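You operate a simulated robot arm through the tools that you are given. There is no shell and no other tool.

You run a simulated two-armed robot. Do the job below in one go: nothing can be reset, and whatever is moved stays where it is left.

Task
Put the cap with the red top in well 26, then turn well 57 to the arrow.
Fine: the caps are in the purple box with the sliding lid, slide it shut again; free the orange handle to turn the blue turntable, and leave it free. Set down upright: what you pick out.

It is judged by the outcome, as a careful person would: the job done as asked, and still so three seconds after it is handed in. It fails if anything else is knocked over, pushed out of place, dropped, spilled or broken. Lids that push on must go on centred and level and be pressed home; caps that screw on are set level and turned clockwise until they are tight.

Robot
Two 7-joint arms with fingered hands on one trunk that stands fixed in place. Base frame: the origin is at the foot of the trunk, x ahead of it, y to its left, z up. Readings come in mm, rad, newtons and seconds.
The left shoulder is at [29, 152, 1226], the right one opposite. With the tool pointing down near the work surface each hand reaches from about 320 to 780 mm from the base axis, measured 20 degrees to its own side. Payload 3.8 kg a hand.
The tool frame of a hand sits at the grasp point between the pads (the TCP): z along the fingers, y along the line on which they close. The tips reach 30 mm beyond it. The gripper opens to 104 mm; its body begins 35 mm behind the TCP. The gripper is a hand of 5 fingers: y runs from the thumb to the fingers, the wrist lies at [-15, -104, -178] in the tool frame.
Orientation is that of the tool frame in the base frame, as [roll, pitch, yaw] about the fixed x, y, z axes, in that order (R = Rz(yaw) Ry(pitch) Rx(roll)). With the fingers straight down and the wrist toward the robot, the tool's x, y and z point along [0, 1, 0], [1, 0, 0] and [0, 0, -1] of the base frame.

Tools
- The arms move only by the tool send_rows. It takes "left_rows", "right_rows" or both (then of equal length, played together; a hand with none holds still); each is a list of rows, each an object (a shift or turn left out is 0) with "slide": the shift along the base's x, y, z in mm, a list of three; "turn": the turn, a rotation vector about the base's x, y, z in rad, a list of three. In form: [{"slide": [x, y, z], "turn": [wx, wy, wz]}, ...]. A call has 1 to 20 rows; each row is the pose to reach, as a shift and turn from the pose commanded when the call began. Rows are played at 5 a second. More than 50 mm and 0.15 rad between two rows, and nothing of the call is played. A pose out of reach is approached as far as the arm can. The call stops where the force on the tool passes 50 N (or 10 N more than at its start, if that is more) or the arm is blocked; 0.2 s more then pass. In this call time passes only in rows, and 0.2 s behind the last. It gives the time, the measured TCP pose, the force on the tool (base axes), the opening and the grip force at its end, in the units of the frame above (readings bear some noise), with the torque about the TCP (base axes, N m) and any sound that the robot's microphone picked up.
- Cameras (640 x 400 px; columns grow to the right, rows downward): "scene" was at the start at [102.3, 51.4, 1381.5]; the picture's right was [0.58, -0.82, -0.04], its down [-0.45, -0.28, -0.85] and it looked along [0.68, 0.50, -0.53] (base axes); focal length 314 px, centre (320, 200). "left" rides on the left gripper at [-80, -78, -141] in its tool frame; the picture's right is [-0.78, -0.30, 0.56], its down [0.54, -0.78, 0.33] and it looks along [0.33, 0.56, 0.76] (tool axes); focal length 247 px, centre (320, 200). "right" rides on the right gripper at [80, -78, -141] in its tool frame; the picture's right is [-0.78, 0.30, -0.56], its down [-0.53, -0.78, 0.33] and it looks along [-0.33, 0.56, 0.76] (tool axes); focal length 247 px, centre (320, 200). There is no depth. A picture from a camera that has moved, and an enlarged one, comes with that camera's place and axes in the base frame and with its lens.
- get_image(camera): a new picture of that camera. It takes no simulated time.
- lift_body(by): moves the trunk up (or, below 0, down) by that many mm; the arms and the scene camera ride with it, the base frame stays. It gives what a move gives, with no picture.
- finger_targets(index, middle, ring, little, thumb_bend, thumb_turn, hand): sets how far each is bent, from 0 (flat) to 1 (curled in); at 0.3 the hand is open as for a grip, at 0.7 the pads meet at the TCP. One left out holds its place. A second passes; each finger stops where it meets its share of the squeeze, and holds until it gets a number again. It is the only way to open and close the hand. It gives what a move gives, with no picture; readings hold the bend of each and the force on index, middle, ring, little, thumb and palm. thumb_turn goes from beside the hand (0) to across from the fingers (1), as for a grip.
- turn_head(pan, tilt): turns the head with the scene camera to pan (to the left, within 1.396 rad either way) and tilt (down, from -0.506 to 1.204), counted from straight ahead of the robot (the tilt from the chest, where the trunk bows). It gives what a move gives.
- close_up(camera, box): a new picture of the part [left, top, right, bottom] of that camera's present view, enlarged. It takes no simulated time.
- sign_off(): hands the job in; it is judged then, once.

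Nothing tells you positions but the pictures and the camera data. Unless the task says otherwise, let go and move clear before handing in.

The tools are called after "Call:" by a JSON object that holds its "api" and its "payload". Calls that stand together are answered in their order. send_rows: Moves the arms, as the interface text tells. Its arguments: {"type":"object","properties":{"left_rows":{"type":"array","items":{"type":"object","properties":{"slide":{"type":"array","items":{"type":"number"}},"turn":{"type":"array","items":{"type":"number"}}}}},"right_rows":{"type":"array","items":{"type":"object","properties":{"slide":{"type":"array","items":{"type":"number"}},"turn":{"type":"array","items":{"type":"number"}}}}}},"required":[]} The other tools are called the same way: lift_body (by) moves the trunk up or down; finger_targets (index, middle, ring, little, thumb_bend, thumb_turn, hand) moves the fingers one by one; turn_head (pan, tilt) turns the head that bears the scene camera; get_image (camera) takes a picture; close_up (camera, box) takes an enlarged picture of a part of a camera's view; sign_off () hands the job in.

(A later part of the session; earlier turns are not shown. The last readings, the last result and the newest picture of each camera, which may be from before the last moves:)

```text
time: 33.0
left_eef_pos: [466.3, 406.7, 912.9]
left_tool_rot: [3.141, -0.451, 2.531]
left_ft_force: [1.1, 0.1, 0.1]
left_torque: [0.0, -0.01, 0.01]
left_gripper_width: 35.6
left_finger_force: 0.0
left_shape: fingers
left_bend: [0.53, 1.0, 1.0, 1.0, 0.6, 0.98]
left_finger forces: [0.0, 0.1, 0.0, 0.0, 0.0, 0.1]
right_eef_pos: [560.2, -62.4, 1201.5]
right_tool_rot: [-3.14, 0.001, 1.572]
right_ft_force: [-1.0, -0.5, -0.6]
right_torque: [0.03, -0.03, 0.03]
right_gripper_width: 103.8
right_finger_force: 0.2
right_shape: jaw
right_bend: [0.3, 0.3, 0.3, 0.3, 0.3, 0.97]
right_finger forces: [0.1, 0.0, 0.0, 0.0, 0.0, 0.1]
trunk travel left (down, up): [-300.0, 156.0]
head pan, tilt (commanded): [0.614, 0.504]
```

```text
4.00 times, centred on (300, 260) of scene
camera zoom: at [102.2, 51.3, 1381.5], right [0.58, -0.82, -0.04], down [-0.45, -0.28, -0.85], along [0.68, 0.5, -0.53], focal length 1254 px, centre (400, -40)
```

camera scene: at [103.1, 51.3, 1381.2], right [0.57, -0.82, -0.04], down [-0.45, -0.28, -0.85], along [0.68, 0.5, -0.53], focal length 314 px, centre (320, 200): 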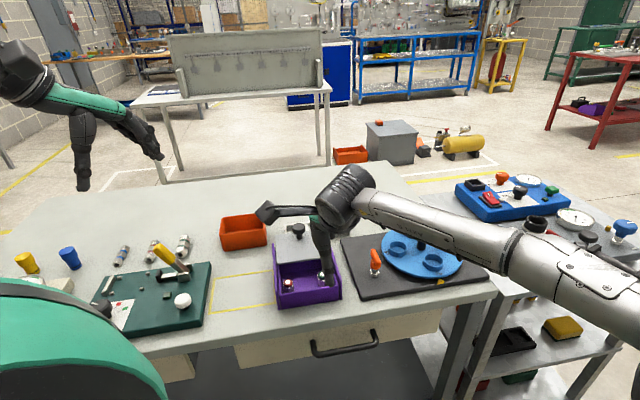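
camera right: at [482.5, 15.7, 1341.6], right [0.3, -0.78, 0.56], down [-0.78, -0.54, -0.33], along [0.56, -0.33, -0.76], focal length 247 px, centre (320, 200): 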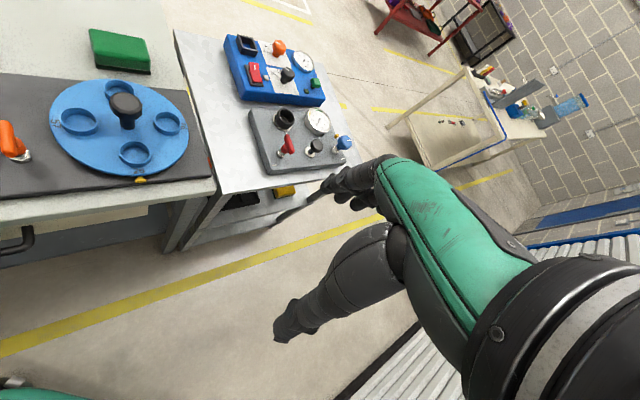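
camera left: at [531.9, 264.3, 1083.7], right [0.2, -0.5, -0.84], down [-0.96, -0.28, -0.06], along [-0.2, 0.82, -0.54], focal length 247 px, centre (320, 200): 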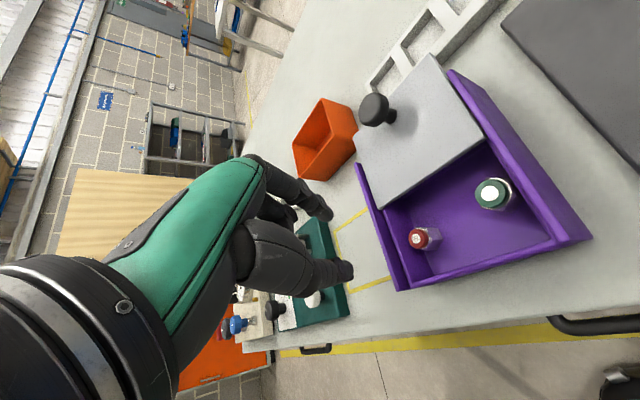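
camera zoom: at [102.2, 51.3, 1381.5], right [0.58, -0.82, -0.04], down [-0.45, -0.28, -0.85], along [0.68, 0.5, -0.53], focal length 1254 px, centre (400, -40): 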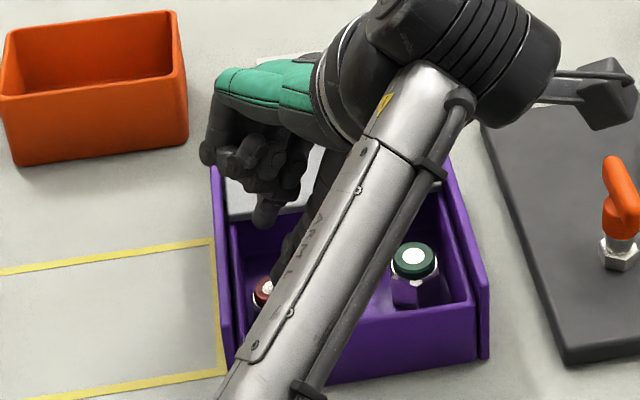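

The fingertips line up with the cap within about 2 mm. I'll descend further in small steps, watching the forces.

Call:
{"api": "send_rows", "payload": {"left_rows": [{"slide": [0, 0, -10]}, {"slide": [0, 0, -20]}, {"slide": [0, 0, -30]}]}}

Call:
{"api": "close_up", "payload": {"camera": "left", "box": [240, 140, 480, 320]}}

Call:
{"api": "close_up", "payload": {"camera": "scene", "box": [250, 210, 350, 310]}}

```text
time: 33.8
left_eef_pos: [466.8, 405.4, 882.3]
left_tool_rot: [-3.142, -0.452, 2.531]
left_ft_force: [-0.3, 0.4, -0.6]
left_torque: [0.02, -0.03, -0.02]
left_gripper_width: 35.6
left_finger_force: 0.1
left_shape: fingers
left_bend: [0.53, 1.0, 1.0, 1.0, 0.6, 0.98]
left_finger forces: [0.1, 0.0, 0.0, 0.0, 0.0, 0.1]
right_eef_pos: [561.2, -62.8, 1200.0]
right_tool_rot: [-3.14, 0.001, 1.571]
right_ft_force: [-0.7, 0.2, 0.4]
right_torque: [-0.01, 0.0, 0.03]
right_gripper_width: 103.8
right_finger_force: 0.1
right_shape: jaw
right_bend: [0.3, 0.3, 0.3, 0.3, 0.3, 0.97]
right_finger forces: [0.0, 0.0, 0.0, 0.1, 0.0, 0.1]
trunk travel left (down, up): [-300.0, 156.0]
head pan, tilt (commanded): [0.614, 0.504]
```

```text
2.22 times, centred on (360, 230) of left
camera zoom: at [530.8, 264.4, 974.6], right [0.2, -0.5, -0.84], down [-0.96, -0.28, -0.07], along [-0.2, 0.82, -0.54], focal length 549 px, centre (231, 133)
```

zoom: 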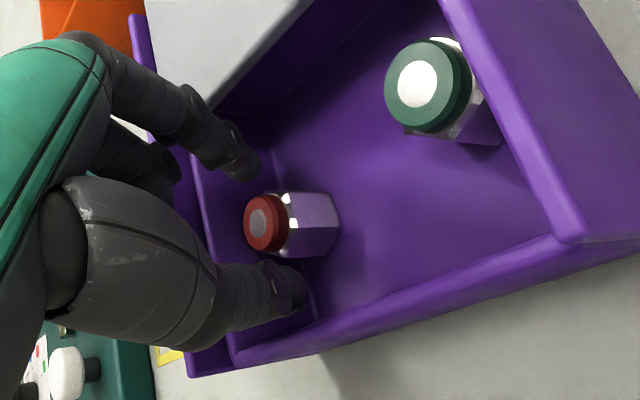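

```text
4.00 times, centred on (300, 260) of scene
camera zoom: at [102.4, 51.2, 1381.5], right [0.58, -0.82, -0.04], down [-0.45, -0.28, -0.85], along [0.68, 0.5, -0.53], focal length 1254 px, centre (400, -40)
```

zoom: 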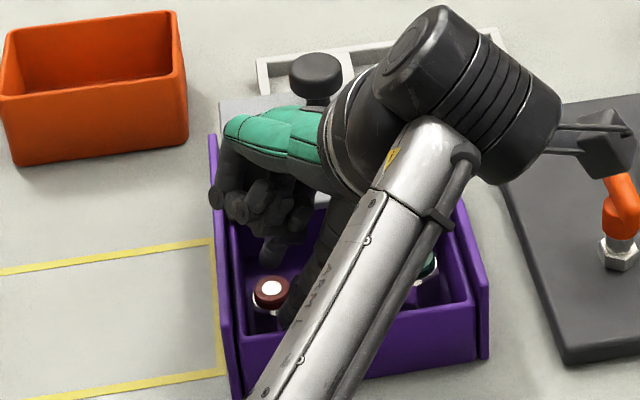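

The cap is centred between index and thumb. I'll lower in fine steps, checking contact with rail or floor.

Call:
{"api": "send_rows", "payload": {"left_rows": [{"slide": [0, 0, -4]}, {"slide": [0, 0, -8]}]}}

Call:
{"api": "close_up", "payload": {"camera": "scene", "box": [255, 210, 325, 280]}}

Call:
{"api": "close_up", "payload": {"camera": "left", "box": [240, 140, 480, 320]}}

```text
time: 34.4
left_eef_pos: [467.7, 405.8, 874.4]
left_tool_rot: [3.141, -0.453, 2.532]
left_ft_force: [0.0, 0.2, 0.1]
left_torque: [0.0, 0.01, -0.07]
left_gripper_width: 35.6
left_finger_force: 0.0
left_shape: fingers
left_bend: [0.53, 1.0, 1.0, 1.0, 0.6, 0.98]
left_finger forces: [0.1, 0.0, 0.0, 0.1, 0.0, 0.0]
right_eef_pos: [560.8, -60.9, 1200.5]
right_tool_rot: [-3.139, 0.0, 1.573]
right_ft_force: [0.2, -0.2, 0.3]
right_torque: [0.05, -0.01, 0.0]
right_gripper_width: 103.9
right_finger_force: 0.0
right_shape: jaw
right_bend: [0.3, 0.3, 0.3, 0.3, 0.3, 0.97]
right_finger forces: [0.0, 0.0, 0.1, 0.1, 0.1, 0.1]
trunk travel left (down, up): [-300.0, 156.0]
head pan, tilt (commanded): [0.614, 0.504]
```

```text
5.71 times, centred on (290, 245) of scene
camera zoom: at [102.4, 51.2, 1381.5], right [0.58, -0.82, -0.04], down [-0.45, -0.28, -0.85], along [0.68, 0.5, -0.53], focal length 1792 px, centre (491, -57)
```

zoom: 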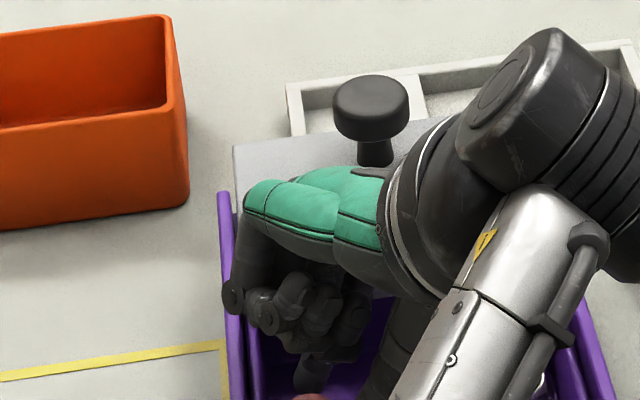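

```text
2.22 times, centred on (360, 230) of left
camera zoom: at [532.1, 264.8, 966.1], right [0.2, -0.5, -0.84], down [-0.96, -0.28, -0.07], along [-0.2, 0.82, -0.54], focal length 549 px, centre (231, 133)
```

zoom: 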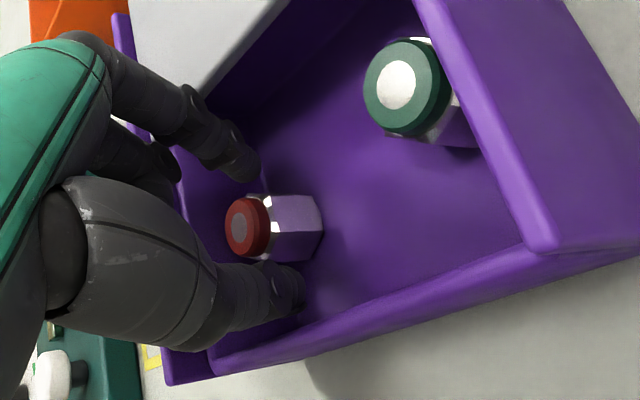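

No contact so far; the fingertips are now level with the top of the hex. I'll go down about 9 mm more in small steps.

Call:
{"api": "send_rows", "payload": {"left_rows": [{"slide": [0, 0, -2]}, {"slide": [0, 0, -4.5]}]}}

Call:
{"api": "close_up", "payload": {"camera": "scene", "box": [255, 220, 305, 270]}}

```text
time: 35.0
left_eef_pos: [469.9, 405.5, 869.5]
left_tool_rot: [-3.141, -0.45, 2.531]
left_ft_force: [-0.5, 0.5, -1.1]
left_torque: [0.0, 0.01, -0.02]
left_gripper_width: 35.7
left_finger_force: 0.2
left_shape: fingers
left_bend: [0.53, 1.0, 1.0, 1.0, 0.6, 0.98]
left_finger forces: [0.0, 0.0, 0.0, 0.1, 0.0, 0.1]
right_eef_pos: [560.8, -63.1, 1200.7]
right_tool_rot: [-3.141, 0.0, 1.573]
right_ft_force: [-0.7, 0.2, 0.3]
right_torque: [-0.01, -0.01, -0.01]
right_gripper_width: 103.9
right_finger_force: 0.1
right_shape: jaw
right_bend: [0.3, 0.3, 0.3, 0.3, 0.3, 0.97]
right_finger forces: [0.1, 0.1, 0.0, 0.0, 0.0, 0.0]
trunk travel left (down, up): [-300.0, 156.0]
head pan, tilt (commanded): [0.614, 0.504]
```

```text
8.00 times, centred on (280, 245) of scene
camera zoom: at [102.4, 51.2, 1381.5], right [0.58, -0.82, -0.04], down [-0.45, -0.28, -0.85], along [0.68, 0.5, -0.53], focal length 2509 px, centre (640, -160)
```

zoom: 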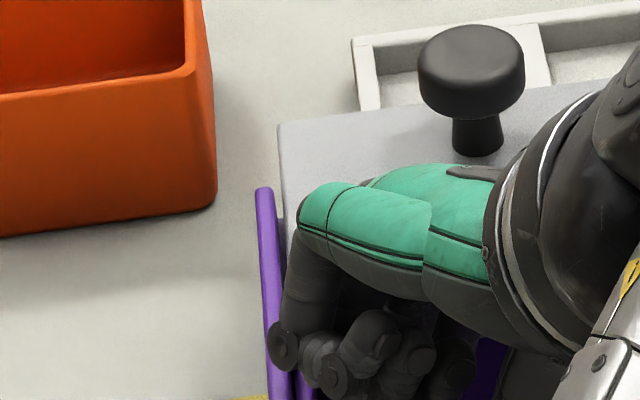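

Still no real contact. Another 4 mm down, then I'll close index and thumb.

Call:
{"api": "send_rows", "payload": {"left_rows": [{"slide": [0, 0, -2]}, {"slide": [0, 0, -4]}]}}

Call:
{"api": "close_up", "payload": {"camera": "left", "box": [240, 140, 480, 320]}}

```text
time: 35.6
left_eef_pos: [469.0, 405.2, 865.3]
left_tool_rot: [3.142, -0.451, 2.532]
left_ft_force: [0.4, 0.1, -1.1]
left_torque: [0.01, 0.02, 0.02]
left_gripper_width: 36.0
left_finger_force: 0.0
left_shape: fingers
left_bend: [0.53, 1.0, 1.0, 1.0, 0.6, 0.98]
left_finger forces: [0.1, 0.0, 0.1, 0.1, 0.1, 0.1]
right_eef_pos: [560.7, -62.3, 1202.2]
right_tool_rot: [-3.14, 0.001, 1.573]
right_ft_force: [0.1, -0.5, -0.6]
right_torque: [0.0, -0.01, 0.02]
right_gripper_width: 104.0
right_finger_force: 0.1
right_shape: jaw
right_bend: [0.3, 0.3, 0.3, 0.3, 0.3, 0.97]
right_finger forces: [0.0, 0.0, 0.0, 0.0, 0.1, 0.0]
trunk travel left (down, up): [-300.0, 156.0]
head pan, tilt (commanded): [0.614, 0.504]
```

```text
2.22 times, centred on (360, 230) of left
camera zoom: at [532.5, 265.1, 956.7], right [0.2, -0.5, -0.84], down [-0.96, -0.28, -0.07], along [-0.2, 0.82, -0.54], focal length 549 px, centre (231, 133)
```

zoom: 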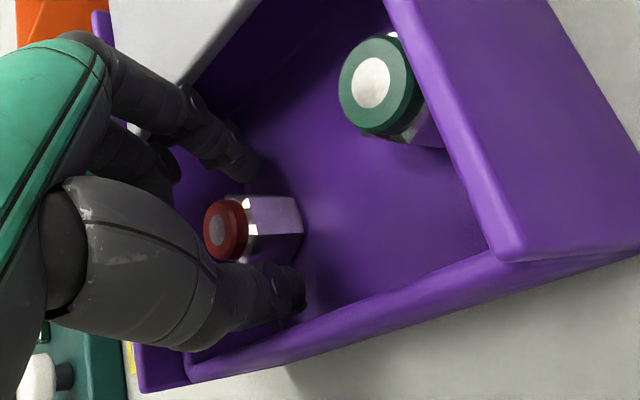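

The tips overlap the hex by about 8 mm and the cap sits centred. I'll go 2 mm lower and close the pinch.

Call:
{"api": "send_rows", "payload": {"left_rows": [{"slide": [0, 0, -2]}]}}

Call:
{"api": "finger_targets", "payload": {"hand": "left", "index": 0.58, "thumb_bend": 0.65}}

Call:
{"api": "close_up", "payload": {"camera": "left", "box": [270, 180, 390, 290]}}

```text
time: 36.0
left_eef_pos: [469.8, 406.1, 863.2]
left_tool_rot: [3.141, -0.451, 2.529]
left_ft_force: [0.9, 0.7, 0.2]
left_torque: [-0.01, -0.01, 0.03]
left_gripper_width: 35.9
left_finger_force: 0.0
left_shape: fingers
left_bend: [0.53, 1.0, 1.0, 1.0, 0.6, 0.98]
left_finger forces: [0.0, 0.0, 0.1, 0.0, 0.1, 0.0]
right_eef_pos: [560.2, -62.2, 1199.6]
right_tool_rot: [-3.141, 0.0, 1.572]
right_ft_force: [0.2, 1.0, -0.2]
right_torque: [-0.02, 0.0, 0.0]
right_gripper_width: 103.9
right_finger_force: 0.1
right_shape: jaw
right_bend: [0.3, 0.3, 0.3, 0.3, 0.3, 0.97]
right_finger forces: [0.0, 0.0, 0.1, 0.0, 0.1, 0.0]
trunk travel left (down, up): [-300.0, 156.0]
head pan, tilt (commanded): [0.614, 0.504]
```

```text
time: 37.0
left_eef_pos: [468.6, 405.5, 863.6]
left_tool_rot: [-3.141, -0.45, 2.529]
left_ft_force: [-0.3, -0.1, 0.0]
left_torque: [-0.01, 0.01, 0.01]
left_gripper_width: 24.2
left_finger_force: 0.1
left_shape: fingers
left_bend: [0.57, 1.0, 1.0, 1.0, 0.65, 0.98]
left_finger forces: [0.1, 0.0, 0.1, 0.0, 0.1, 0.0]
right_eef_pos: [561.0, -61.8, 1200.2]
right_tool_rot: [-3.141, -0.001, 1.572]
right_ft_force: [-0.3, -0.7, -0.3]
right_torque: [-0.01, 0.0, 0.0]
right_gripper_width: 104.1
right_finger_force: 0.1
right_shape: jaw
right_bend: [0.3, 0.3, 0.3, 0.3, 0.3, 0.97]
right_finger forces: [0.1, 0.0, 0.0, 0.0, 0.1, 0.1]
trunk travel left (down, up): [-300.0, 156.0]
head pan, tilt (commanded): [0.614, 0.504]
```

```text
3.64 times, centred on (330, 235) of left
camera zoom: at [532.4, 264.8, 954.8], right [0.2, -0.5, -0.84], down [-0.96, -0.28, -0.07], along [-0.2, 0.82, -0.54], focal length 898 px, centre (284, 73)
```

zoom: 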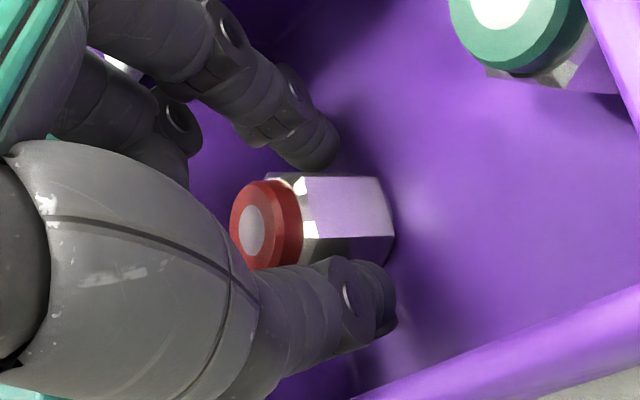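

No contact force yet; I'll close a little further.

Call:
{"api": "finger_targets", "payload": {"hand": "left", "index": 0.62, "thumb_bend": 0.68}}

Call:
{"api": "close_up", "payload": {"camera": "left", "box": [270, 180, 390, 290]}}

```text
time: 38.0
left_eef_pos: [467.9, 406.2, 863.4]
left_tool_rot: [3.141, -0.45, 2.53]
left_ft_force: [0.5, 0.3, 1.0]
left_torque: [0.01, -0.01, -0.02]
left_gripper_width: 18.3
left_finger_force: 1.4
left_shape: fingers
left_bend: [0.6, 1.0, 1.0, 1.0, 0.67, 0.97]
left_finger forces: [1.1, 0.0, 0.0, 0.1, 1.2, 0.0]
right_eef_pos: [560.4, -62.3, 1201.7]
right_tool_rot: [-3.14, -0.001, 1.572]
right_ft_force: [-0.3, -0.7, 0.2]
right_torque: [-0.04, 0.0, 0.02]
right_gripper_width: 104.4
right_finger_force: 0.1
right_shape: jaw
right_bend: [0.3, 0.3, 0.3, 0.3, 0.3, 0.97]
right_finger forces: [0.0, 0.1, 0.1, 0.0, 0.0, 0.0]
trunk travel left (down, up): [-300.0, 156.0]
head pan, tilt (commanded): [0.614, 0.504]
```

```text
3.64 times, centred on (330, 235) of left
camera zoom: at [532.4, 264.9, 954.7], right [0.2, -0.5, -0.84], down [-0.96, -0.28, -0.07], along [-0.2, 0.82, -0.54], focal length 898 px, centre (284, 73)
```

zoom: 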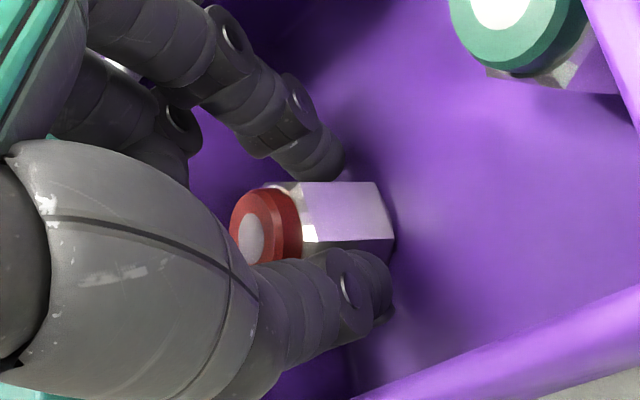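

Contact on both sides and the hex appears to be settling. I'll increase the squeeze.

Call:
{"api": "finger_targets", "payload": {"hand": "left", "index": 0.68, "thumb_bend": 0.74}}

Call:
{"api": "close_up", "payload": {"camera": "left", "box": [270, 180, 390, 290]}}

```text
time: 39.0
left_eef_pos: [468.5, 405.9, 863.1]
left_tool_rot: [3.14, -0.451, 2.532]
left_ft_force: [0.1, -0.2, 0.5]
left_torque: [0.01, -0.03, 0.03]
left_gripper_width: 15.1
left_finger_force: 5.1
left_shape: fingers
left_bend: [0.6, 1.0, 1.0, 1.0, 0.69, 0.97]
left_finger forces: [4.9, 0.0, 0.0, 0.1, 4.9, 0.0]
right_eef_pos: [561.9, -62.2, 1201.4]
right_tool_rot: [-3.138, 0.001, 1.574]
right_ft_force: [0.2, 0.1, -0.3]
right_torque: [-0.01, 0.01, -0.04]
right_gripper_width: 103.9
right_finger_force: 0.2
right_shape: jaw
right_bend: [0.3, 0.3, 0.3, 0.3, 0.3, 0.97]
right_finger forces: [0.1, 0.0, 0.1, 0.0, 0.0, 0.0]
trunk travel left (down, up): [-300.0, 156.0]
head pan, tilt (commanded): [0.614, 0.504]
```

```text
3.64 times, centred on (330, 235) of left
camera zoom: at [532.4, 264.8, 954.8], right [0.2, -0.5, -0.84], down [-0.96, -0.28, -0.07], along [-0.2, 0.82, -0.54], focal length 898 px, centre (284, 73)
```

zoom: 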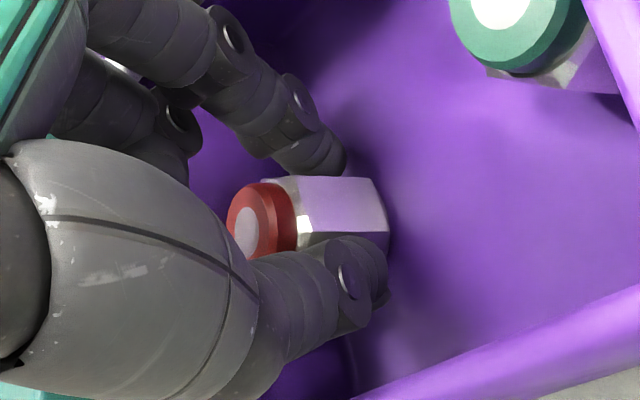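

Each digit presses about 5 N. I'll squeeze slightly more and lift a few millimetres to test the hold.

Call:
{"api": "finger_targets", "payload": {"hand": "left", "index": 0.72, "thumb_bend": 0.78}}

Call:
{"api": "send_rows", "payload": {"left_rows": [{"slide": [0, 0, 3]}, {"slide": [0, 0, 7]}]}}

Call:
{"api": "close_up", "payload": {"camera": "left", "box": [270, 180, 390, 290]}}

```text
time: 40.0
left_eef_pos: [467.7, 406.5, 864.3]
left_tool_rot: [-3.141, -0.45, 2.529]
left_ft_force: [-0.1, 0.4, -0.8]
left_torque: [0.02, -0.01, -0.05]
left_gripper_width: 12.9
left_finger_force: 8.6
left_shape: fingers
left_bend: [0.58, 1.0, 1.0, 1.0, 0.72, 0.97]
left_finger forces: [9.1, 0.1, 0.0, 0.1, 8.8, 0.1]
right_eef_pos: [560.9, -61.4, 1201.2]
right_tool_rot: [-3.139, 0.001, 1.572]
right_ft_force: [0.1, 0.0, -0.8]
right_torque: [-0.01, 0.02, 0.0]
right_gripper_width: 103.6
right_finger_force: 0.0
right_shape: jaw
right_bend: [0.3, 0.3, 0.3, 0.3, 0.3, 0.97]
right_finger forces: [0.1, 0.0, 0.0, 0.0, 0.0, 0.0]
trunk travel left (down, up): [-300.0, 156.0]
head pan, tilt (commanded): [0.614, 0.504]
```

```text
time: 40.6
left_eef_pos: [468.8, 405.5, 870.2]
left_tool_rot: [-3.138, -0.451, 2.531]
left_ft_force: [0.3, -0.2, 0.2]
left_torque: [-0.04, -0.04, -0.01]
left_gripper_width: 12.9
left_finger_force: 8.9
left_shape: fingers
left_bend: [0.58, 1.0, 1.0, 1.0, 0.72, 0.97]
left_finger forces: [9.0, 0.0, 0.0, 0.0, 8.8, 0.0]
right_eef_pos: [560.0, -62.7, 1200.6]
right_tool_rot: [-3.14, 0.0, 1.574]
right_ft_force: [0.0, 0.4, 0.1]
right_torque: [0.0, -0.02, -0.02]
right_gripper_width: 104.2
right_finger_force: 0.0
right_shape: jaw
right_bend: [0.3, 0.3, 0.3, 0.3, 0.3, 0.97]
right_finger forces: [0.0, 0.1, 0.0, 0.0, 0.0, 0.0]
trunk travel left (down, up): [-300.0, 156.0]
head pan, tilt (commanded): [0.614, 0.504]
```

```text
3.64 times, centred on (330, 235) of left
camera zoom: at [532.1, 264.8, 962.1], right [0.2, -0.5, -0.84], down [-0.96, -0.28, -0.07], along [-0.2, 0.82, -0.54], focal length 898 px, centre (284, 73)
```

zoom: 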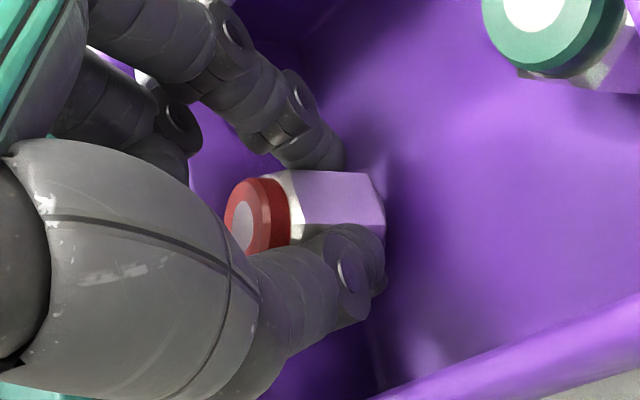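

The cap comes up with the hand. I'll lift it straight out of the box smoothly.

Call:
{"api": "send_rows", "payload": {"left_rows": [{"slide": [0, 0, 8]}, {"slide": [0, 0, 18]}, {"slide": [0, 0, 30]}, {"slide": [0, 0, 44]}, {"slide": [0, 0, 60]}, {"slide": [0, 0, 78]}, {"slide": [0, 0, 95]}]}}

Call:
{"api": "close_up", "payload": {"camera": "left", "box": [270, 180, 390, 290]}}

Call:
{"api": "get_image", "payload": {"camera": "scene"}}

```text
time: 42.2
left_eef_pos: [467.5, 407.0, 965.7]
left_tool_rot: [-3.141, -0.452, 2.53]
left_ft_force: [0.8, -0.2, -0.9]
left_torque: [0.05, 0.02, 0.0]
left_gripper_width: 13.1
left_finger_force: 8.5
left_shape: fingers
left_bend: [0.58, 1.0, 1.0, 1.0, 0.72, 0.97]
left_finger forces: [8.9, 0.0, 0.1, 0.0, 8.7, 0.0]
right_eef_pos: [561.2, -62.1, 1200.3]
right_tool_rot: [-3.14, 0.0, 1.573]
right_ft_force: [0.0, -0.3, 0.4]
right_torque: [-0.02, 0.0, -0.05]
right_gripper_width: 104.1
right_finger_force: 0.0
right_shape: jaw
right_bend: [0.3, 0.3, 0.3, 0.3, 0.3, 0.97]
right_finger forces: [0.0, 0.0, 0.0, 0.1, 0.0, 0.1]
trunk travel left (down, up): [-300.0, 156.0]
head pan, tilt (commanded): [0.614, 0.504]
```

```text
3.64 times, centred on (330, 235) of left
camera zoom: at [531.7, 265.9, 1055.9], right [0.2, -0.5, -0.84], down [-0.96, -0.28, -0.07], along [-0.2, 0.82, -0.54], focal length 898 px, centre (284, 73)
```

zoom: 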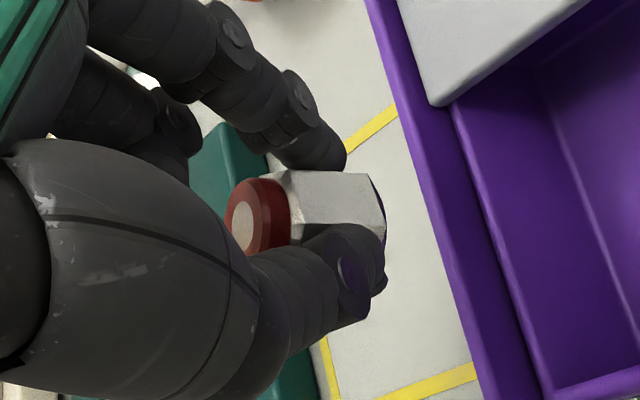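

```text
taken
camera scene: at [102.4, 51.2, 1381.5], right [0.58, -0.82, -0.04], down [-0.45, -0.28, -0.85], along [0.68, 0.5, -0.53], focal length 314 px, centre (320, 200)
```

scene: 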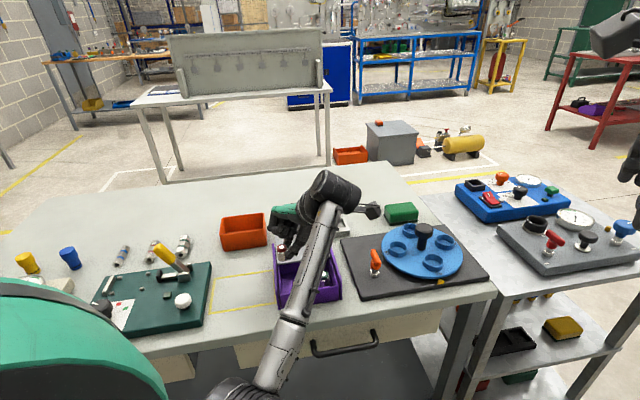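

The cap is firmly held and out of the box. Now I measure well 26 and the turntable precisely with the head and right cameras.

Call:
{"api": "close_up", "payload": {"camera": "scene", "box": [375, 215, 475, 295]}}

Call:
{"api": "close_up", "payload": {"camera": "right", "box": [30, 60, 210, 200]}}

```text
5.00 times, centred on (425, 255) of scene
camera zoom: at [102.4, 51.2, 1381.5], right [0.58, -0.82, -0.04], down [-0.45, -0.28, -0.85], along [0.68, 0.5, -0.53], focal length 1568 px, centre (-205, -75)
```

zoom: 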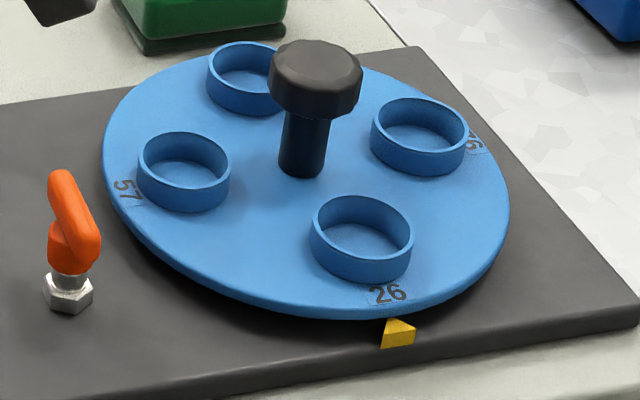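

```text
2.86 times, centred on (120, 130) of right
camera zoom: at [482.5, 17.1, 1341.6], right [0.3, -0.78, 0.56], down [-0.78, -0.54, -0.33], along [0.56, -0.33, -0.76], focal length 706 px, centre (891, 400)
```

zoom: 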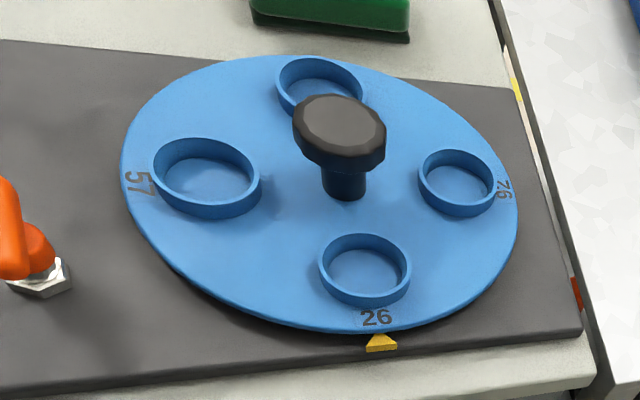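

I need the exact position of the held cap relative to the hand. I'll zoom on it from the head camera.

Call:
{"api": "close_up", "payload": {"camera": "scene", "box": [262, 225, 312, 275]}}

Call:
{"api": "close_up", "payload": {"camera": "left", "box": [290, 190, 370, 270]}}

```text
8.00 times, centred on (287, 250) of scene
camera zoom: at [102.4, 51.2, 1381.5], right [0.58, -0.82, -0.04], down [-0.45, -0.28, -0.85], along [0.68, 0.5, -0.53], focal length 2509 px, centre (584, -200)
```

zoom: 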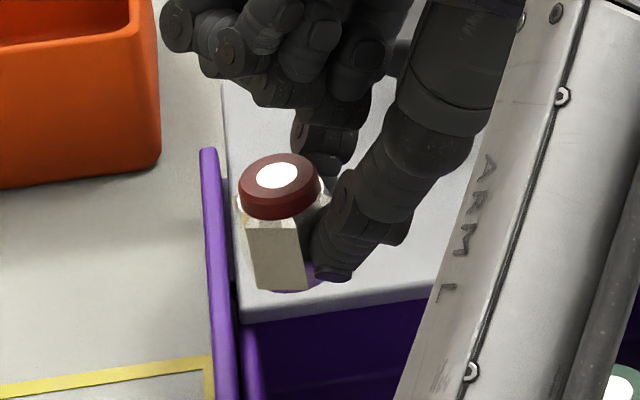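

```text
5.00 times, centred on (330, 230) of left
camera zoom: at [531.7, 265.9, 1055.9], right [0.2, -0.5, -0.84], down [-0.96, -0.28, -0.07], along [-0.2, 0.82, -0.54], focal length 1235 px, centre (270, 50)
```

zoom: 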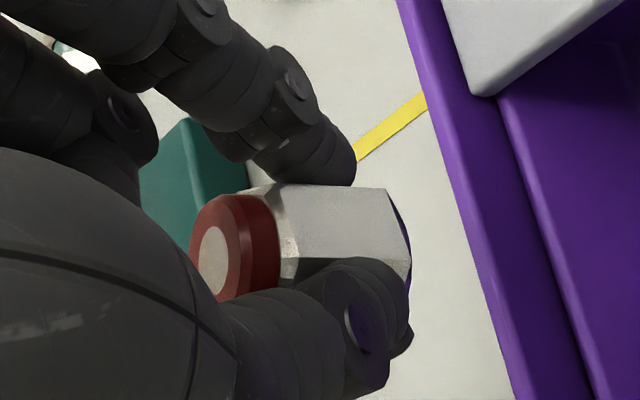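

The thumb tip sits only about 6 mm above the cap's bottom, too low to place it over the 13 mm well ring. I'll set the cap upright on the free bench area left of the box and regrasp it higher.

Call:
{"api": "send_rows", "payload": {"left_rows": [{"slide": [-12, 22, 0]}, {"slide": [-25, 45, 0]}, {"slide": [-38, 68, 0]}, {"slide": [-49, 88, 0]}, {"slide": [-49, 88, -20]}, {"slide": [-49, 88, -40]}, {"slide": [-49, 88, -60]}, {"slide": [-49, 88, -80]}, {"slide": [-49, 88, -95]}]}}

Call:
{"api": "close_up", "payload": {"camera": "scene", "box": [210, 220, 290, 300]}}

Call:
{"api": "get_image", "payload": {"camera": "left"}}

```text
time: 44.2
left_eef_pos: [420.2, 493.8, 870.5]
left_tool_rot: [-3.141, -0.451, 2.531]
left_ft_force: [-0.3, 0.0, -0.8]
left_torque: [-0.06, -0.02, -0.02]
left_gripper_width: 12.8
left_finger_force: 8.6
left_shape: fingers
left_bend: [0.58, 1.0, 1.0, 1.0, 0.72, 0.97]
left_finger forces: [8.8, 0.0, 0.0, 0.0, 8.7, 0.0]
right_eef_pos: [560.4, -61.5, 1200.7]
right_tool_rot: [-3.14, 0.001, 1.572]
right_ft_force: [0.2, 1.0, 0.2]
right_torque: [-0.02, -0.02, -0.01]
right_gripper_width: 104.0
right_finger_force: 0.2
right_shape: jaw
right_bend: [0.3, 0.3, 0.3, 0.3, 0.3, 0.97]
right_finger forces: [0.1, 0.0, 0.1, 0.0, 0.0, 0.1]
trunk travel left (down, up): [-300.0, 156.0]
head pan, tilt (commanded): [0.614, 0.504]
```

```text
5.00 times, centred on (250, 260) of scene
camera zoom: at [102.5, 51.4, 1381.5], right [0.58, -0.82, -0.04], down [-0.45, -0.28, -0.85], along [0.68, 0.5, -0.53], focal length 1568 px, centre (670, -100)
```

zoom: 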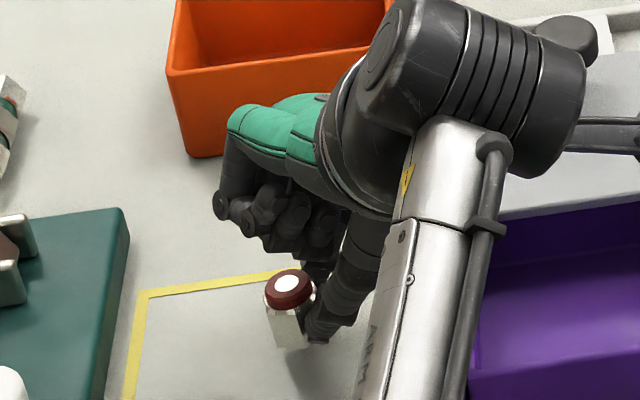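

```text
taken
camera left: at [484.3, 353.1, 961.7], right [0.2, -0.5, -0.84], down [-0.96, -0.28, -0.07], along [-0.2, 0.82, -0.54], focal length 247 px, centre (320, 200)
```

left: 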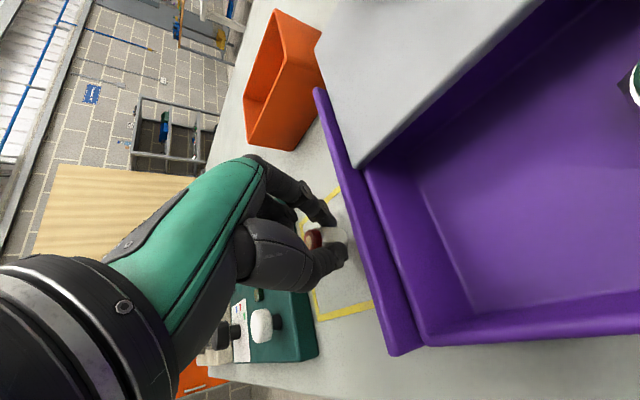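

The cap hangs over the free area. I'll lower it gently until it touches the bench.

Call:
{"api": "send_rows", "payload": {"left_rows": [{"slide": [0, 0, -4]}, {"slide": [0, 0, -8]}, {"slide": [0, 0, -10]}]}}

Call:
{"api": "close_up", "payload": {"camera": "left", "box": [290, 190, 370, 270]}}

Call:
{"api": "close_up", "payload": {"camera": "scene", "box": [235, 260, 285, 310]}}

```text
time: 45.0
left_eef_pos: [419.2, 493.7, 859.3]
left_tool_rot: [3.141, -0.45, 2.532]
left_ft_force: [-0.8, 0.1, -0.6]
left_torque: [-0.03, -0.01, -0.02]
left_gripper_width: 13.1
left_finger_force: 9.2
left_shape: fingers
left_bend: [0.59, 1.0, 1.0, 1.0, 0.72, 0.97]
left_finger forces: [8.7, 0.0, 0.0, 0.0, 8.6, 0.0]
right_eef_pos: [561.1, -62.7, 1200.7]
right_tool_rot: [-3.141, 0.0, 1.573]
right_ft_force: [0.2, -0.1, -0.2]
right_torque: [0.03, 0.01, 0.0]
right_gripper_width: 103.8
right_finger_force: 0.1
right_shape: jaw
right_bend: [0.3, 0.3, 0.3, 0.3, 0.3, 0.97]
right_finger forces: [0.1, 0.0, 0.0, 0.0, 0.0, 0.0]
trunk travel left (down, up): [-300.0, 156.0]
head pan, tilt (commanded): [0.614, 0.504]
```

```text
5.00 times, centred on (330, 230) of left
camera zoom: at [483.5, 352.6, 951.4], right [0.2, -0.5, -0.84], down [-0.96, -0.28, -0.07], along [-0.2, 0.82, -0.54], focal length 1235 px, centre (270, 50)
```

zoom: 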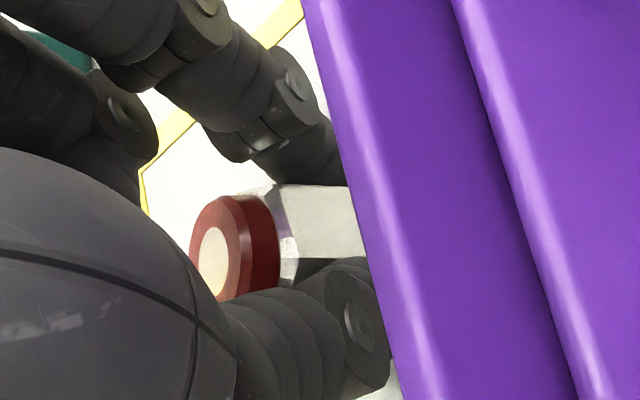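

```text
8.00 times, centred on (260, 285) of scene
camera zoom: at [102.4, 51.3, 1381.5], right [0.58, -0.82, -0.04], down [-0.45, -0.28, -0.85], along [0.68, 0.5, -0.53], focal length 2509 px, centre (800, -480)
```

zoom: 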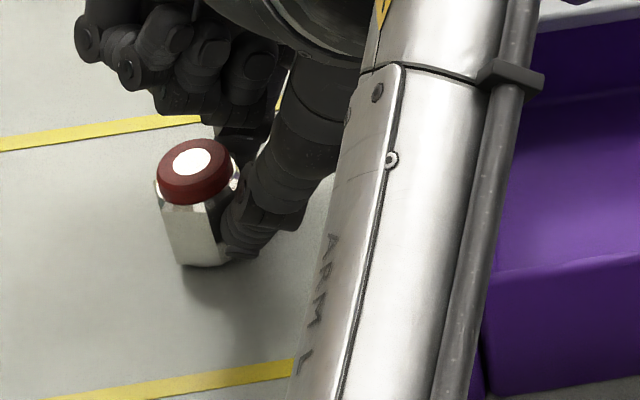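

Nearly down. I'll lower by 2 mm at a time.

Call:
{"api": "send_rows", "payload": {"left_rows": [{"slide": [0, 0, -1]}, {"slide": [0, 0, -2]}]}}

Call:
{"api": "send_rows", "payload": {"left_rows": [{"slide": [0, 0, -1]}, {"slide": [0, 0, -2]}]}}

Call:
{"api": "close_up", "payload": {"camera": "scene", "box": [235, 260, 285, 310]}}

```text
time: 45.6
left_eef_pos: [418.5, 494.0, 857.9]
left_tool_rot: [3.141, -0.452, 2.53]
left_ft_force: [0.3, 0.5, 1.5]
left_torque: [0.01, -0.02, 0.01]
left_gripper_width: 12.7
left_finger_force: 9.1
left_shape: fingers
left_bend: [0.58, 1.0, 1.0, 1.0, 0.72, 0.97]
left_finger forces: [9.2, 0.0, 0.1, 0.0, 8.8, 0.0]
right_eef_pos: [559.2, -61.9, 1199.5]
right_tool_rot: [-3.14, 0.001, 1.572]
right_ft_force: [-0.3, 0.3, -0.5]
right_torque: [0.0, 0.0, 0.03]
right_gripper_width: 104.1
right_finger_force: 0.0
right_shape: jaw
right_bend: [0.3, 0.3, 0.3, 0.3, 0.3, 0.97]
right_finger forces: [0.0, 0.0, 0.0, 0.0, 0.0, 0.0]
trunk travel left (down, up): [-300.0, 156.0]
head pan, tilt (commanded): [0.614, 0.504]
```

```text
time: 46.2
left_eef_pos: [418.4, 492.7, 856.4]
left_tool_rot: [3.141, -0.451, 2.531]
left_ft_force: [0.8, -1.5, 3.4]
left_torque: [0.05, -0.05, -0.02]
left_gripper_width: 13.2
left_finger_force: 9.7
left_shape: fingers
left_bend: [0.59, 1.0, 1.0, 1.0, 0.72, 0.97]
left_finger forces: [9.4, 0.0, 0.1, 0.0, 9.9, 0.0]
right_eef_pos: [560.7, -63.3, 1200.9]
right_tool_rot: [3.14, 0.0, 1.572]
right_ft_force: [0.6, -0.1, 0.1]
right_torque: [0.0, -0.01, 0.01]
right_gripper_width: 103.9
right_finger_force: 0.1
right_shape: jaw
right_bend: [0.3, 0.3, 0.3, 0.3, 0.3, 0.97]
right_finger forces: [0.1, 0.1, 0.0, 0.0, 0.0, 0.0]
trunk travel left (down, up): [-300.0, 156.0]
head pan, tilt (commanded): [0.614, 0.504]
```

```text
8.00 times, centred on (260, 285) of scene
camera zoom: at [102.1, 50.5, 1381.6], right [0.58, -0.82, -0.04], down [-0.45, -0.28, -0.85], along [0.68, 0.51, -0.53], focal length 2509 px, centre (800, -480)
```

zoom: 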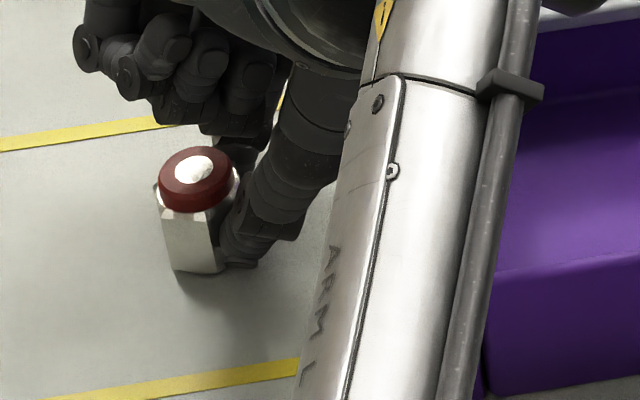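

The cap is on the bench (3 N of contact). I'll open index and thumb gently.

Call:
{"api": "finger_targets", "payload": {"hand": "left", "index": 0.56, "thumb_bend": 0.66}}

Call:
{"api": "finger_targets", "payload": {"hand": "left", "index": 0.5, "thumb_bend": 0.58}}

Call:
{"api": "close_up", "payload": {"camera": "scene", "box": [235, 260, 285, 310]}}

Call:
{"api": "close_up", "payload": {"camera": "left", "box": [290, 190, 370, 270]}}

```text
time: 47.2
left_eef_pos: [418.9, 493.3, 856.1]
left_tool_rot: [3.14, -0.451, 2.53]
left_ft_force: [0.3, 0.2, -0.4]
left_torque: [-0.03, -0.03, 0.0]
left_gripper_width: 23.2
left_finger_force: 0.1
left_shape: fingers
left_bend: [0.56, 1.0, 1.0, 1.0, 0.66, 0.97]
left_finger forces: [0.0, 0.0, 0.0, 0.0, 0.0, 0.0]
right_eef_pos: [560.4, -61.9, 1200.7]
right_tool_rot: [-3.139, 0.001, 1.572]
right_ft_force: [-0.3, -0.4, 0.1]
right_torque: [-0.01, 0.0, 0.0]
right_gripper_width: 104.1
right_finger_force: 0.1
right_shape: jaw
right_bend: [0.3, 0.3, 0.3, 0.3, 0.3, 0.97]
right_finger forces: [0.0, 0.0, 0.0, 0.0, 0.0, 0.1]
trunk travel left (down, up): [-300.0, 156.0]
head pan, tilt (commanded): [0.614, 0.504]
```

```text
time: 48.2
left_eef_pos: [419.3, 493.6, 856.2]
left_tool_rot: [-3.139, -0.45, 2.528]
left_ft_force: [-0.2, 0.3, 0.2]
left_torque: [0.0, 0.0, 0.0]
left_gripper_width: 42.6
left_finger_force: 0.1
left_shape: fingers
left_bend: [0.5, 1.0, 1.0, 1.0, 0.57, 0.97]
left_finger forces: [0.0, 0.0, 0.1, 0.0, 0.0, 0.0]
right_eef_pos: [560.0, -61.3, 1200.5]
right_tool_rot: [-3.14, -0.001, 1.574]
right_ft_force: [0.1, 0.5, -0.1]
right_torque: [0.01, -0.01, -0.01]
right_gripper_width: 103.9
right_finger_force: 0.1
right_shape: jaw
right_bend: [0.3, 0.3, 0.3, 0.3, 0.3, 0.97]
right_finger forces: [0.1, 0.1, 0.0, 0.0, 0.0, 0.1]
trunk travel left (down, up): [-300.0, 156.0]
head pan, tilt (commanded): [0.614, 0.504]
```

```text
8.00 times, centred on (260, 285) of scene
camera zoom: at [102.3, 51.3, 1381.5], right [0.58, -0.82, -0.04], down [-0.45, -0.28, -0.85], along [0.68, 0.5, -0.53], focal length 2509 px, centre (800, -480)
```

zoom: 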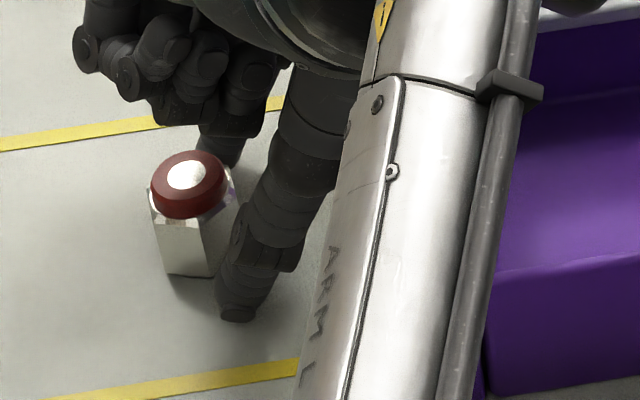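

```text
5.00 times, centred on (330, 230) of left
camera zoom: at [482.6, 353.2, 947.9], right [0.2, -0.5, -0.84], down [-0.96, -0.28, -0.07], along [-0.2, 0.82, -0.54], focal length 1235 px, centre (270, 50)
```

zoom: 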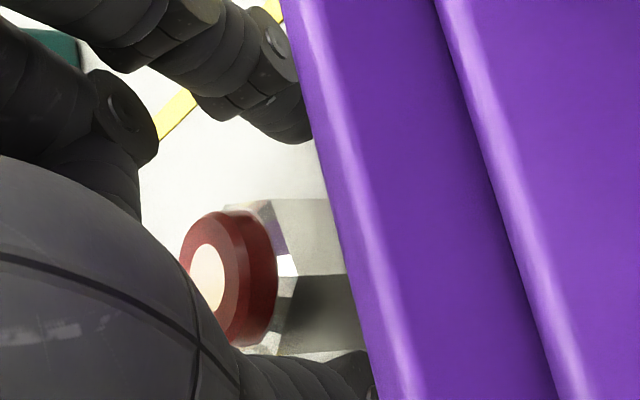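

The cap stands upright on the bench. I'll raise the hand, remove the tilt and look at the cap for the new grasp.

Call:
{"api": "send_rows", "payload": {"left_rows": [{"slide": [0, 0, 25]}, {"slide": [0, 0, 60]}, {"slide": [0, 0, 95]}, {"slide": [0, 0, 120], "turn": [-0.0645, -0.0922, 0]}, {"slide": [0, 0, 130], "turn": [-0.129, -0.1843, 0]}, {"slide": [0, 0, 140], "turn": [-0.1936, -0.2765, 0]}, {"slide": [0, 0, 140], "turn": [-0.2581, -0.3686, 0]}]}}

Call:
{"api": "get_image", "payload": {"camera": "left"}}

Call:
{"api": "close_up", "payload": {"camera": "scene", "box": [230, 255, 290, 315]}}

```text
time: 49.8
left_eef_pos: [417.2, 495.4, 995.3]
left_tool_rot: [3.141, 0.0, 2.531]
left_ft_force: [-0.2, -0.5, -0.4]
left_torque: [0.0, 0.0, -0.01]
left_gripper_width: 42.4
left_finger_force: 0.0
left_shape: fingers
left_bend: [0.5, 1.0, 1.0, 1.0, 0.57, 0.97]
left_finger forces: [0.0, 0.0, 0.0, 0.0, 0.0, 0.0]
right_eef_pos: [559.9, -61.5, 1200.7]
right_tool_rot: [-3.142, -0.001, 1.573]
right_ft_force: [0.3, -0.3, 0.7]
right_torque: [0.01, 0.02, -0.01]
right_gripper_width: 104.0
right_finger_force: 0.1
right_shape: jaw
right_bend: [0.3, 0.3, 0.3, 0.3, 0.3, 0.97]
right_finger forces: [0.1, 0.1, 0.0, 0.1, 0.0, 0.0]
trunk travel left (down, up): [-300.0, 156.0]
head pan, tilt (commanded): [0.614, 0.504]
```

```text
taken
camera left: at [437.8, 384.3, 1136.5], right [0.47, -0.69, -0.56], down [-0.88, -0.33, -0.33], along [0.05, 0.65, -0.76], focal length 247 px, centre (320, 200)
```

left: 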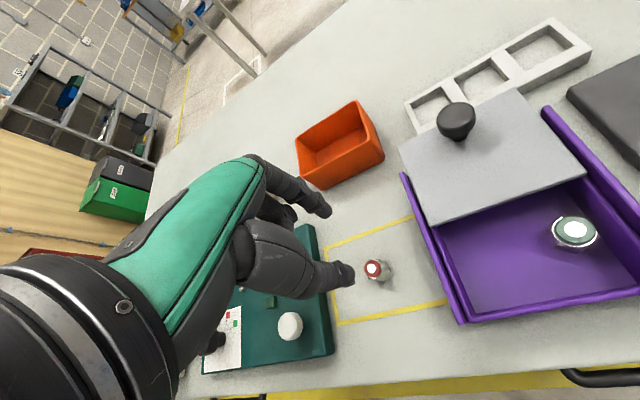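

```text
6.67 times, centred on (260, 285) of scene
camera zoom: at [102.1, 51.3, 1381.5], right [0.58, -0.82, -0.04], down [-0.45, -0.28, -0.85], along [0.68, 0.5, -0.53], focal length 2091 px, centre (720, -367)
```

zoom: 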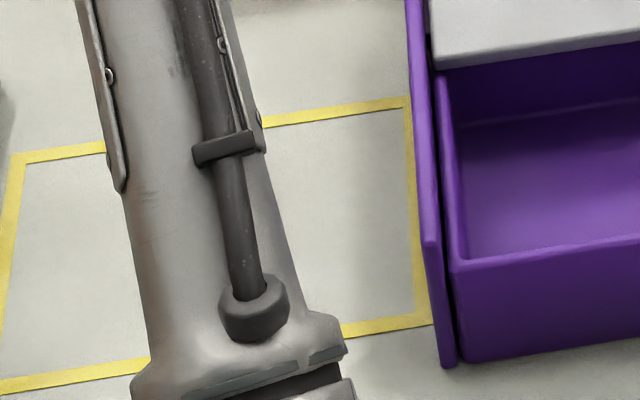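

The cap is visible to the left camera. I'll zoom in for its position and hex orientation.

Call:
{"api": "close_up", "payload": {"camera": "left", "box": [350, 245, 410, 295]}}

```text
8.00 times, centred on (380, 270) of left
camera zoom: at [437.8, 384.3, 1136.5], right [0.47, -0.69, -0.56], down [-0.88, -0.33, -0.33], along [0.05, 0.65, -0.76], focal length 1976 px, centre (-160, -360)
```

zoom: 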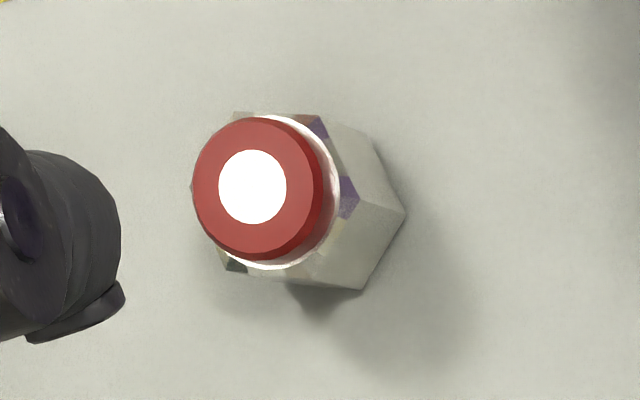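

The cap stands at about (409, 508), with flats facing roughly 26°. I'll turn the hand to 34°, centre over it and descend around it.

Call:
{"api": "send_rows", "payload": {"left_rows": [{"slide": [-5, 4, 0], "turn": [0, 0, -0.12]}, {"slide": [-10, 8, 0], "turn": [0, 0, -0.25]}, {"slide": [-14, 12, 0], "turn": [0, 0, -0.37]}, {"slide": [-14, 12, -30]}, {"slide": [-14, 12, -60]}]}}

Call:
{"api": "close_up", "payload": {"camera": "left", "box": [280, 170, 440, 310]}}

```text
refused: row 4 steps farther than a row can; nothing moved
```

```text
2.86 times, centred on (360, 240) of left
camera zoom: at [437.8, 384.3, 1136.5], right [0.47, -0.69, -0.56], down [-0.88, -0.33, -0.33], along [0.05, 0.65, -0.76], focal length 706 px, centre (206, 86)
```

zoom: 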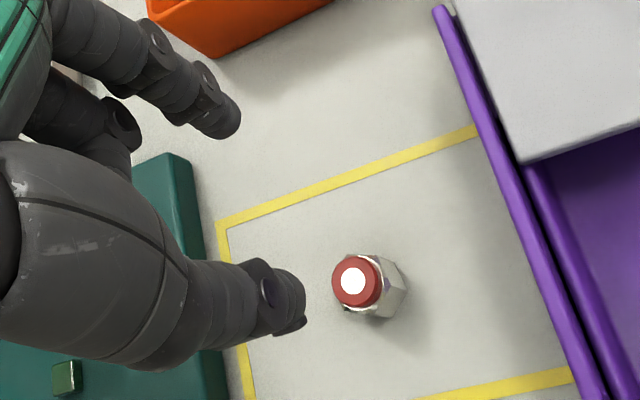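

I left the turn out of the last rows; I'll resend with the turn kept.

Call:
{"api": "send_rows", "payload": {"left_rows": [{"slide": [-5, 4, 0], "turn": [0, 0, -0.12]}, {"slide": [-10, 8, 0], "turn": [0, 0, -0.25]}, {"slide": [-14, 12, 0], "turn": [0, 0, -0.37]}, {"slide": [-14, 12, -30], "turn": [0, 0, -0.37]}, {"slide": [-14, 12, -60], "turn": [0, 0, -0.37]}]}}

Call:
{"api": "close_up", "payload": {"camera": "left", "box": [280, 170, 440, 310]}}

```text
time: 51.0
left_eef_pos: [403.6, 505.7, 936.6]
left_tool_rot: [-3.141, -0.001, 2.16]
left_ft_force: [0.0, 0.7, -0.1]
left_torque: [-0.01, 0.01, 0.0]
left_gripper_width: 42.9
left_finger_force: 0.0
left_shape: fingers
left_bend: [0.5, 1.0, 1.0, 1.0, 0.57, 0.97]
left_finger forces: [0.0, 0.1, 0.0, 0.0, 0.0, 0.1]
right_eef_pos: [560.6, -61.5, 1200.5]
right_tool_rot: [-3.141, 0.001, 1.573]
right_ft_force: [-0.4, 0.5, 0.0]
right_torque: [0.03, -0.01, 0.03]
right_gripper_width: 103.6
right_finger_force: 0.2
right_shape: jaw
right_bend: [0.3, 0.3, 0.3, 0.3, 0.3, 0.97]
right_finger forces: [0.0, 0.0, 0.0, 0.0, 0.1, 0.0]
trunk travel left (down, up): [-300.0, 156.0]
head pan, tilt (commanded): [0.614, 0.504]
```

```text
2.86 times, centred on (360, 240) of left
camera zoom: at [383.0, 395.5, 1077.9], right [0.19, -0.81, -0.56], down [-0.94, 0.01, -0.33], along [0.28, 0.59, -0.76], focal length 706 px, centre (206, 86)
```

zoom: 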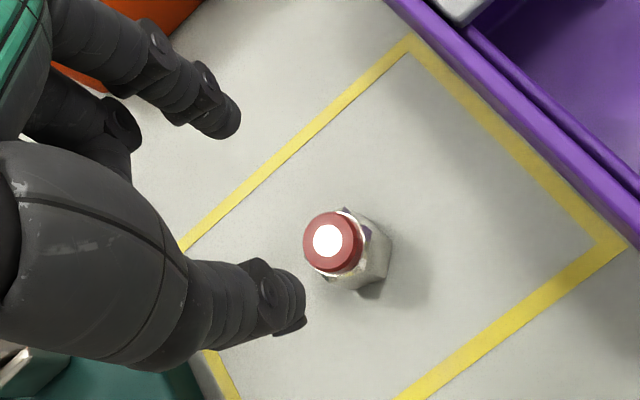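

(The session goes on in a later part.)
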